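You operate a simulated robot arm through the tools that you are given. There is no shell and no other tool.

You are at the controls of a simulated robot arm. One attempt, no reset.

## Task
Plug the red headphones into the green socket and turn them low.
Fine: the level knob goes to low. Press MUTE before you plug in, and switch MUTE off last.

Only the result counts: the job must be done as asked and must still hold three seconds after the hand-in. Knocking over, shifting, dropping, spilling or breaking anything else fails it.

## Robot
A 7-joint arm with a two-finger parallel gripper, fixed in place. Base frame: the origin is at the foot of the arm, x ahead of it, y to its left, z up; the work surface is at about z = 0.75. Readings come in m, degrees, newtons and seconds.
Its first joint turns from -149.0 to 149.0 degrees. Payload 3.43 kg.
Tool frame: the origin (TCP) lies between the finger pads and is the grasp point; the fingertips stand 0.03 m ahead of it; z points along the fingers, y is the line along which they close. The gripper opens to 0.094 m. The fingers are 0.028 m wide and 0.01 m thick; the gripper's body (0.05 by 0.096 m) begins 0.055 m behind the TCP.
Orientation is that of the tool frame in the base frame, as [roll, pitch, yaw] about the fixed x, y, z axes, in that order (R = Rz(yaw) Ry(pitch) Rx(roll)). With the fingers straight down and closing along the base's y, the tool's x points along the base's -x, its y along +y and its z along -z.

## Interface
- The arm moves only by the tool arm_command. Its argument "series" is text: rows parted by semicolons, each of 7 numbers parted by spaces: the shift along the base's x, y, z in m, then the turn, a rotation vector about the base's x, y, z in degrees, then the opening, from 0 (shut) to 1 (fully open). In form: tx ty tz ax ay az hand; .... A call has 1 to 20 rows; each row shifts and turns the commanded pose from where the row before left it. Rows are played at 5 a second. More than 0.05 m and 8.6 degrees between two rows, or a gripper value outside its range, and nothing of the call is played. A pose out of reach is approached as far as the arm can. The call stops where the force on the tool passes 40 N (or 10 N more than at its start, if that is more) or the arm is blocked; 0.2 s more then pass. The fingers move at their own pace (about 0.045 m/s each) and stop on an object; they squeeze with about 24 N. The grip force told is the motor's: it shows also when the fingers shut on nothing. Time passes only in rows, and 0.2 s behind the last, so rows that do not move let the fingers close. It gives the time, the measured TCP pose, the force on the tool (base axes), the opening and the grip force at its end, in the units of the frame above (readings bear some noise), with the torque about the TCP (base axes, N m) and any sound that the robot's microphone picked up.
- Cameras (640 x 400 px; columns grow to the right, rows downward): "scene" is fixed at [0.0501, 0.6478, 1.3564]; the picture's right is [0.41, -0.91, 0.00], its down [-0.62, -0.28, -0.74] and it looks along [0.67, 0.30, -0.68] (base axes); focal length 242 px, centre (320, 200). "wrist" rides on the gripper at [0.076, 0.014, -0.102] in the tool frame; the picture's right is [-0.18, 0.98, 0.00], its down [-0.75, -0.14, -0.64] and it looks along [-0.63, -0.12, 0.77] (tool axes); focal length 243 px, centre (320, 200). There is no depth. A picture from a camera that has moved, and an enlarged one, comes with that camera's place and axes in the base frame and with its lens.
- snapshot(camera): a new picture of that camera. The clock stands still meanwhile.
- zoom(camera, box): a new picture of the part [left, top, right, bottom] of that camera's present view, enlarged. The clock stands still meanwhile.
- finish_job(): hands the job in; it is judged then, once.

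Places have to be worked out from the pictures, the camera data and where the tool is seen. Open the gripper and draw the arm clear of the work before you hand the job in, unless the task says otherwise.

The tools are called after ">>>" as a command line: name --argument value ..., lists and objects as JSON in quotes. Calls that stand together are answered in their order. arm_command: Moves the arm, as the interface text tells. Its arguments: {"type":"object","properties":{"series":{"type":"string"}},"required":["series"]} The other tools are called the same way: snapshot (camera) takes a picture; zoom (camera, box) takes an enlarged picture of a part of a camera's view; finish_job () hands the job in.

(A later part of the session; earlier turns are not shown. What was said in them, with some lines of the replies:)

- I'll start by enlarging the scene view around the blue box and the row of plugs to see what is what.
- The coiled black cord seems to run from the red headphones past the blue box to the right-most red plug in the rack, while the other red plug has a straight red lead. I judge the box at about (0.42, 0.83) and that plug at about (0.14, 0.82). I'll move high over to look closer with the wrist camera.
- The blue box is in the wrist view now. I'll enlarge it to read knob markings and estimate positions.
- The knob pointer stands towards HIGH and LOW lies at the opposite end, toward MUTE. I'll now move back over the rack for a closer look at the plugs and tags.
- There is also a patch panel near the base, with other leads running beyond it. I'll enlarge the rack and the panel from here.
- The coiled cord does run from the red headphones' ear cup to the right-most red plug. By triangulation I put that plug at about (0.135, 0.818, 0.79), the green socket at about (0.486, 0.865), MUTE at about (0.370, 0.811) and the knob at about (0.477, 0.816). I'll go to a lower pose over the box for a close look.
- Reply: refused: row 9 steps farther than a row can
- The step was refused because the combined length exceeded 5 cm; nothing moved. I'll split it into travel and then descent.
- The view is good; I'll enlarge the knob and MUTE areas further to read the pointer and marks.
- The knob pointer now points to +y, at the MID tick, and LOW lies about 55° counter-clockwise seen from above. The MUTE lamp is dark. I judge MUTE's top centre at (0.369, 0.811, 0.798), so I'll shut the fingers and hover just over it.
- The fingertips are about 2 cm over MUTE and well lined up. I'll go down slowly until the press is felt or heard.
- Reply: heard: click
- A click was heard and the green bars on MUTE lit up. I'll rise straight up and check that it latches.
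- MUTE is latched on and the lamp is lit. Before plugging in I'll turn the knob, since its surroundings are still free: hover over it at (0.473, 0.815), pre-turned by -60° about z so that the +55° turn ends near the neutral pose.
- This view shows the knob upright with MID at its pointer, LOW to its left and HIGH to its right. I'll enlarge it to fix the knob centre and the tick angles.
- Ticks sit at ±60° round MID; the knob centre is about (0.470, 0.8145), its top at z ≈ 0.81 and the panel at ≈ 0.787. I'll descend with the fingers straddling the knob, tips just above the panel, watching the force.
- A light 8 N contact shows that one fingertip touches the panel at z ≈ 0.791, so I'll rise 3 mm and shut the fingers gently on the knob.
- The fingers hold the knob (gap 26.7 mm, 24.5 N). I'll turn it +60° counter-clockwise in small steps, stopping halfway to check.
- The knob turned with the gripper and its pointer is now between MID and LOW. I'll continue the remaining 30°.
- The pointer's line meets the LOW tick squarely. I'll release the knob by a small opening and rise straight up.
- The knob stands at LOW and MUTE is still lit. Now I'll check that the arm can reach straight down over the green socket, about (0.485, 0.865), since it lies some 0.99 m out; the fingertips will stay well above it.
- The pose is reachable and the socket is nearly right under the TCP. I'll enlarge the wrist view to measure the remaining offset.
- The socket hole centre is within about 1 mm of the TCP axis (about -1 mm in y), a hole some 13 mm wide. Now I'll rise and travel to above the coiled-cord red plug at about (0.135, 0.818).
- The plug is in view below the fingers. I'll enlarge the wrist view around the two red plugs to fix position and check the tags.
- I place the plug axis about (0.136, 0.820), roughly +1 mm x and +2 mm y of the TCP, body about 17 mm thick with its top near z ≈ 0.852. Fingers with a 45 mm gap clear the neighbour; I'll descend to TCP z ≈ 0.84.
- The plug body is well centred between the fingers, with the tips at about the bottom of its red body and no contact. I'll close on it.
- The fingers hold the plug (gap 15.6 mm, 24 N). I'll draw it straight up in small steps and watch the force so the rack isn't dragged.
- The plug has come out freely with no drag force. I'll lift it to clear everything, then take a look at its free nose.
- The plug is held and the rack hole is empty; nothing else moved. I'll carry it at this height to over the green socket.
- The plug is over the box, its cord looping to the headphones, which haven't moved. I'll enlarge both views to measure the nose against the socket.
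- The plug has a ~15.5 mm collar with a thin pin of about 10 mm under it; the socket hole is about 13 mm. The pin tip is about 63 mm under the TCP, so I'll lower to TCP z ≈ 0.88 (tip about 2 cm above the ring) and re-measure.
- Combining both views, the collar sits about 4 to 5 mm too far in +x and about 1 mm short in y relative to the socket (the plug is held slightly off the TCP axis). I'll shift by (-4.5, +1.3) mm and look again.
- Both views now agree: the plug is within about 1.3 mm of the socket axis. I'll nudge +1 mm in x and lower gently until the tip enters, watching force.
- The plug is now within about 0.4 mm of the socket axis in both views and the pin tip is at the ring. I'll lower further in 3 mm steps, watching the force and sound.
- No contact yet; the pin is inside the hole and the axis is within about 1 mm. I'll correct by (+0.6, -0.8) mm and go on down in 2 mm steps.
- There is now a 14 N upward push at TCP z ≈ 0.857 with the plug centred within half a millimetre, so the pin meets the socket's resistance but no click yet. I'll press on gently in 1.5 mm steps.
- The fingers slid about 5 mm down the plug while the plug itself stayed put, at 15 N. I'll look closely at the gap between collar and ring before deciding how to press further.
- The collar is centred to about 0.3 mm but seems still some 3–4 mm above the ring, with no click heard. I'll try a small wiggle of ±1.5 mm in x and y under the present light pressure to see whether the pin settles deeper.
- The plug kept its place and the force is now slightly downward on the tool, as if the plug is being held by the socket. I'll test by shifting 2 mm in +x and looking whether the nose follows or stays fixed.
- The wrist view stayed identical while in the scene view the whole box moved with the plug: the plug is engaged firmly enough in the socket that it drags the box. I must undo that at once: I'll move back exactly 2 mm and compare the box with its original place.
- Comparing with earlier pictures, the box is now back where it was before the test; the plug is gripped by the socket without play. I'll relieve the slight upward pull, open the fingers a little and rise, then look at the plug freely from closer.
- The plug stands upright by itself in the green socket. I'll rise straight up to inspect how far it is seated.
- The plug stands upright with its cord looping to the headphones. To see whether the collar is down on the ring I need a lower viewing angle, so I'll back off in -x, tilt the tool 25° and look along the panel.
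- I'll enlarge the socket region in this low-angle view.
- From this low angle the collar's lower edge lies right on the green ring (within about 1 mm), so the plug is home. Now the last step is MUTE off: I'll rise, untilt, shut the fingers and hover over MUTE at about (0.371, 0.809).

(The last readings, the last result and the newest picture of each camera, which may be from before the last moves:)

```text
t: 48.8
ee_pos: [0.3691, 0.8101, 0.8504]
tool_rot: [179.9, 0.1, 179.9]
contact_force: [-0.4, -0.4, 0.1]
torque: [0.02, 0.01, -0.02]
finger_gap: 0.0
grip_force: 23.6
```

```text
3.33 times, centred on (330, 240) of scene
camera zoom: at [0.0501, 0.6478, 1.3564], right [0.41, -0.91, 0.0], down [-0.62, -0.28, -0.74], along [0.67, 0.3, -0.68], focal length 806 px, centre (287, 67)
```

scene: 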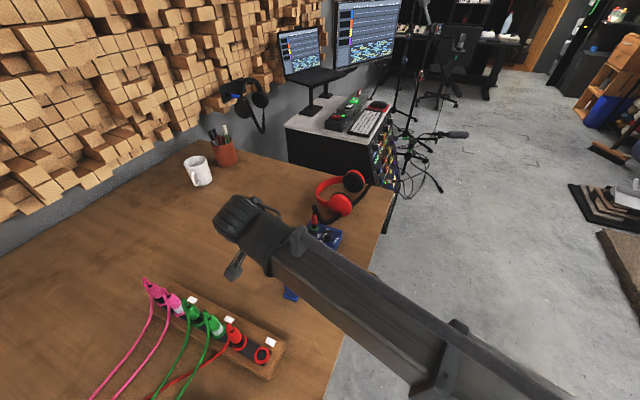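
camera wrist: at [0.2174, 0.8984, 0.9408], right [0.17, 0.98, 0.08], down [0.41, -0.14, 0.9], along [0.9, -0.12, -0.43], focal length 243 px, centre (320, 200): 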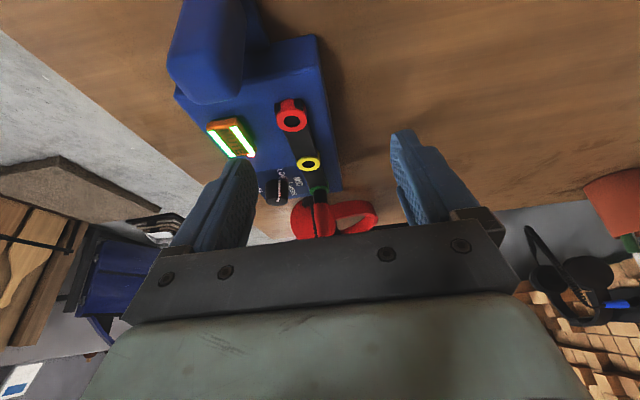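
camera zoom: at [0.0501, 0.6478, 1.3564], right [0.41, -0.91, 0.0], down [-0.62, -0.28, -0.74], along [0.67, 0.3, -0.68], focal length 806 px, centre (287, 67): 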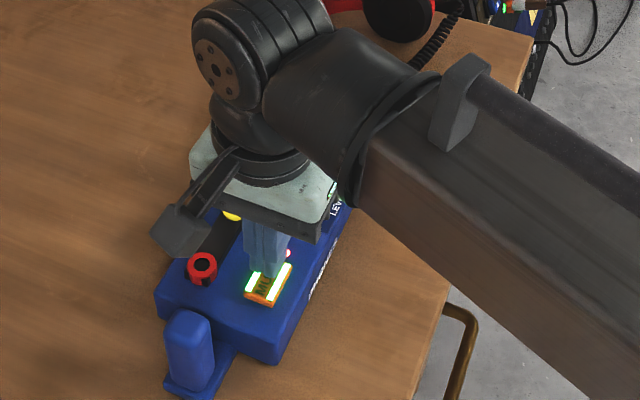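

All measures agree that the collar rests on the ring, so the plug is fully in and the knob is at LOW. The fingertips are 2 cm over the lit MUTE button; I'll press it now to switch MUTE off.

>>> arm_command --series "0 0 -0.01 0 0 0 0; 0 0 -0.008 0 0 0 0; 0 0 -0.003 0 0 0 0; 0 0 -0.002 0 0 0 0; 0 0 -0.002 0 0 0 0"

>>> zoom --camera "wrist" --box '[240, 40, 440, 220]'

```text
t: 50.0
ee_pos: [0.3691, 0.8081, 0.8256]
tool_rot: [179.9, 0.0, 180.0]
contact_force: [-0.8, 5.6, 12.2]
torque: [0.18, 0.02, 0.0]
finger_gap: 0.0
grip_force: 23.6
heard: click
```

```text
2.22 times, centred on (340, 130) of wrist
camera zoom: at [0.294, 0.8222, 0.9293], right [0.18, 0.98, 0.0], down [0.75, -0.14, 0.64], along [0.63, -0.12, -0.77], focal length 539 px, centre (276, 356)
```

zoom: 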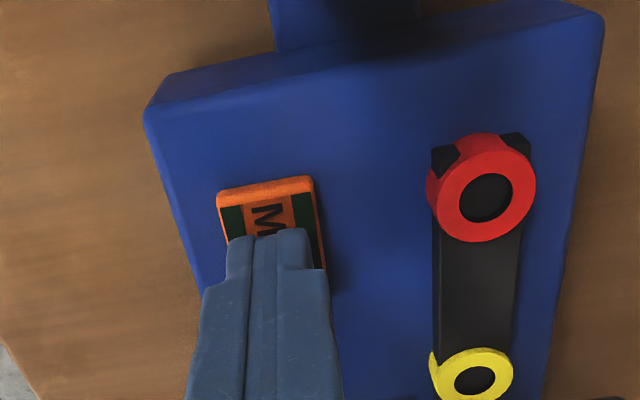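

A click was heard and MUTE has gone dark. I'll rise straight up, draw clear and open the gripper, then check everything.

>>> arm_command --series "0 0 0.008 0 0 0 0; 0 0 0.03 0 0 0 0; 0 0 0.04 0 0 0 0; 0 0 0.04 0 0 0 0; -0.04 -0.01 0.02 0 0 0 0.3; -0.045 -0.01 0.015 0 0 0 0.6; -0.045 -0.01 0.015 0 0 0 0.9; -0.045 -0.01 0 0 0 0 1; -0.045 -0.01 0 0 0 0 1; 0 0 0 0 0 0 1"

>>> snapshot --camera "wrist"

>>> snapshot --camera "scene"

>>> zoom --camera "wrist" --box '[260, 100, 400, 220]'

>>> zoom --camera "scene" --box '[260, 200, 360, 300]'

```text
t: 52.2
ee_pos: [0.1494, 0.7602, 0.9929]
tool_rot: [180.0, 0.0, -180.0]
contact_force: [-0.5, 0.6, 0.0]
torque: [0.01, 0.04, 0.01]
finger_gap: 0.0939
grip_force: 0.0
```

```text
taken
camera wrist: at [0.0738, 0.7741, 1.0957], right [0.18, 0.98, 0.0], down [0.75, -0.14, 0.64], along [0.63, -0.12, -0.77], focal length 243 px, centre (320, 200)
```

wrist: 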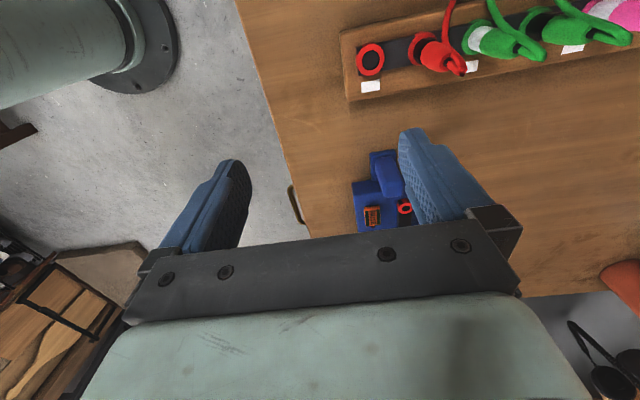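

```text
taken
```

scene: 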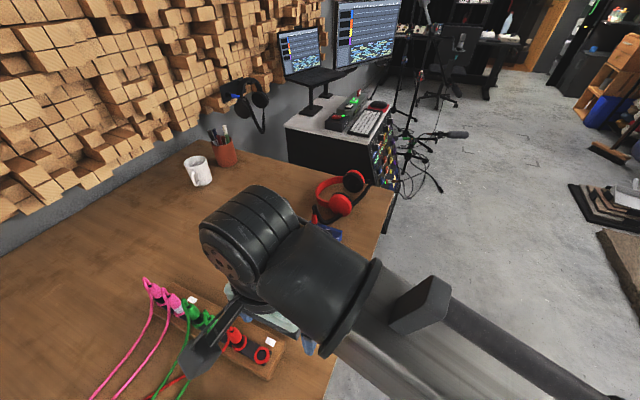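

```text
3.33 times, centred on (330, 160) of wrist
camera zoom: at [0.0738, 0.7741, 1.0957], right [0.18, 0.98, 0.0], down [0.75, -0.14, 0.64], along [0.63, -0.12, -0.77], focal length 809 px, centre (287, 333)
```

zoom: 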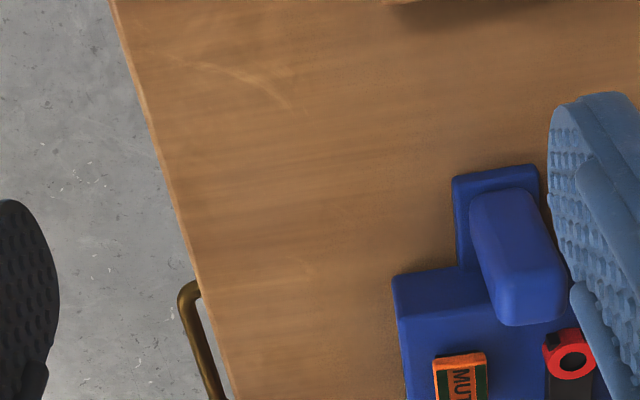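

```text
4.00 times, centred on (310, 250) of scene
camera zoom: at [0.0501, 0.6478, 1.3564], right [0.41, -0.91, 0.0], down [-0.62, -0.28, -0.74], along [0.67, 0.3, -0.68], focal length 968 px, centre (360, 0)
```

zoom: 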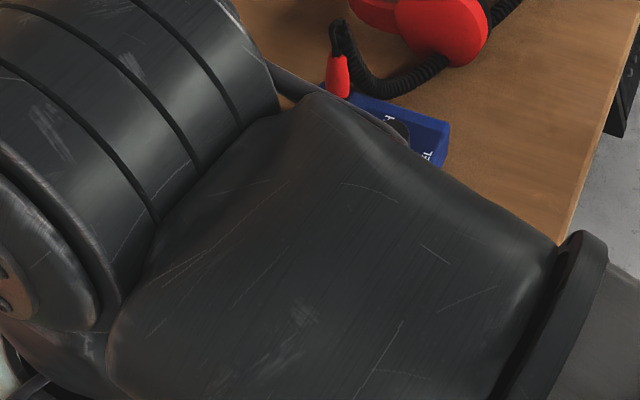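

The arm still hides the box from the scene camera, so I'll withdraw further back to the clear pose used before and then check all items.

>>> arm_command --series "-0.043 0.015 0.01 0 0 0 1; -0.043 0.015 0.01 0 0 0 1; -0.043 0.015 0.01 0 0 0 1; -0.043 0.015 0.01 0 0 0 1; -0.043 0.015 0.01 0 0 0 1; -0.043 0.015 0.01 0 0 0 1; 0 0 0 0 0 0 1"

>>> snapshot --camera "scene"

>>> zoom --camera "scene" --box '[300, 220, 350, 270]'

>>> zoom --camera "scene" --box '[260, 200, 360, 300]'

>>> zoom --camera "scene" --box '[300, 160, 380, 240]'

```text
t: 53.8
ee_pos: [-0.1101, 0.8487, 1.0547]
tool_rot: [180.0, 0.1, -179.9]
contact_force: [0.5, -0.1, -0.5]
torque: [0.03, -0.04, -0.01]
finger_gap: 0.0939
grip_force: 0.1
```

```text
taken
```

scene: 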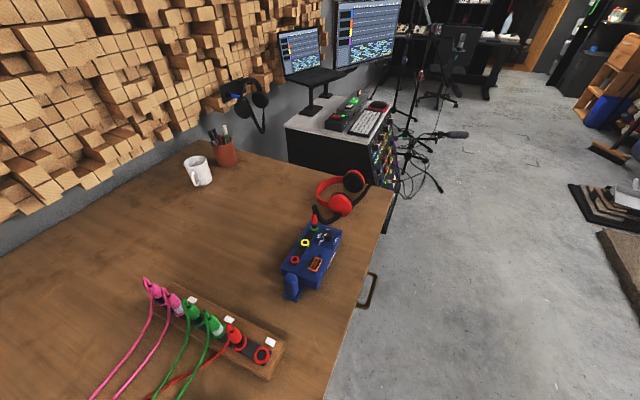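

```text
8.00 times, centred on (325, 245) of scene
camera zoom: at [0.0501, 0.6478, 1.3564], right [0.41, -0.91, 0.0], down [-0.62, -0.28, -0.74], along [0.67, 0.3, -0.68], focal length 1936 px, centre (280, -160)
```

zoom: 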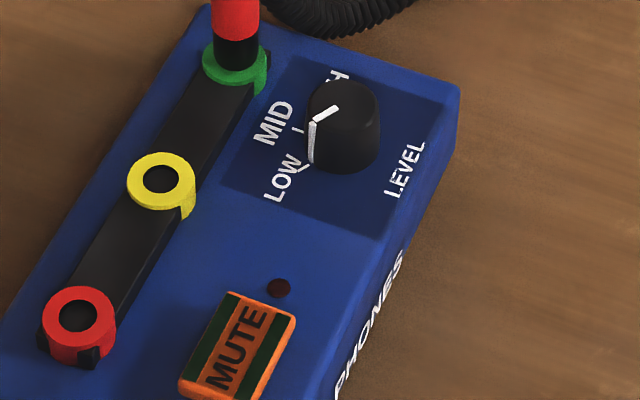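

```text
4.00 times, centred on (310, 250) of scene
camera zoom: at [0.0501, 0.6478, 1.3564], right [0.41, -0.91, 0.0], down [-0.62, -0.28, -0.74], along [0.67, 0.3, -0.68], focal length 968 px, centre (360, 0)
```

zoom: 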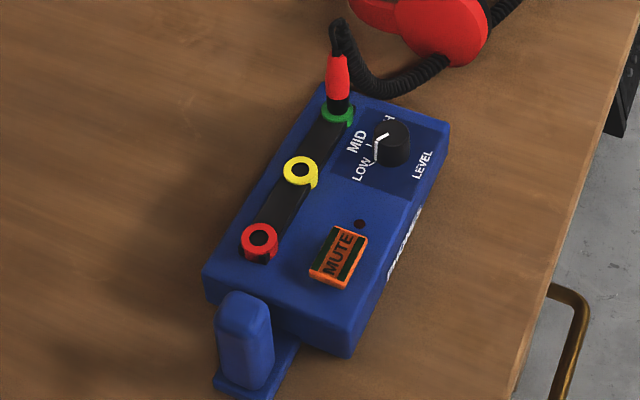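

```text
5.00 times, centred on (340, 200) of scene
camera zoom: at [0.0501, 0.6478, 1.3564], right [0.41, -0.91, 0.0], down [-0.62, -0.28, -0.74], along [0.67, 0.3, -0.68], focal length 1210 px, centre (220, 200)
```

zoom: 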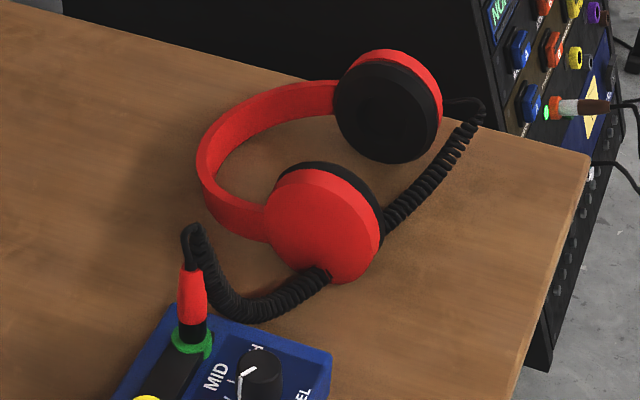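

The final check shows the red headphones' plug upright in the green socket, the knob at LOW, and MUTE and its lamp dark. The headphones, rack, mug and pens are where they were; the box is about 2–3 mm off its starting place. The gripper is open and the arm is clear, so I hand the job in.

>>> finish_job

```text
The job is handed in.
```

I plugged the red headphones into the green socket, set the level knob to LOW and handed the job in; I haven't seen how it was judged.

- **Order:** I pressed MUTE first (it clicked and its lamp lit), then turned the knob from MID to LOW, then plugged in. I switched MUTE off last, with a second click and the lamp dark.
- **Plug:** It is the one on the coiled black cord from the headphones. It went in until its collar rested on the green ring, within about 1 mm by my measurements. I heard no click from the socket, but it stood upright on its own after I let go.
- **Box position:** The blue box ended about 2–3 mm from where it started. Turning the knob and the last MUTE press nudged it. A test pull on the plug also dragged it 2 mm, and I moved it back. I left the remaining offset rather than risk disturbing the plug.
- **Everything else:** In the final picture, the headphones, plug rack, mug and pens had not moved. I opened the gripper and drew the arm clear before handing in.
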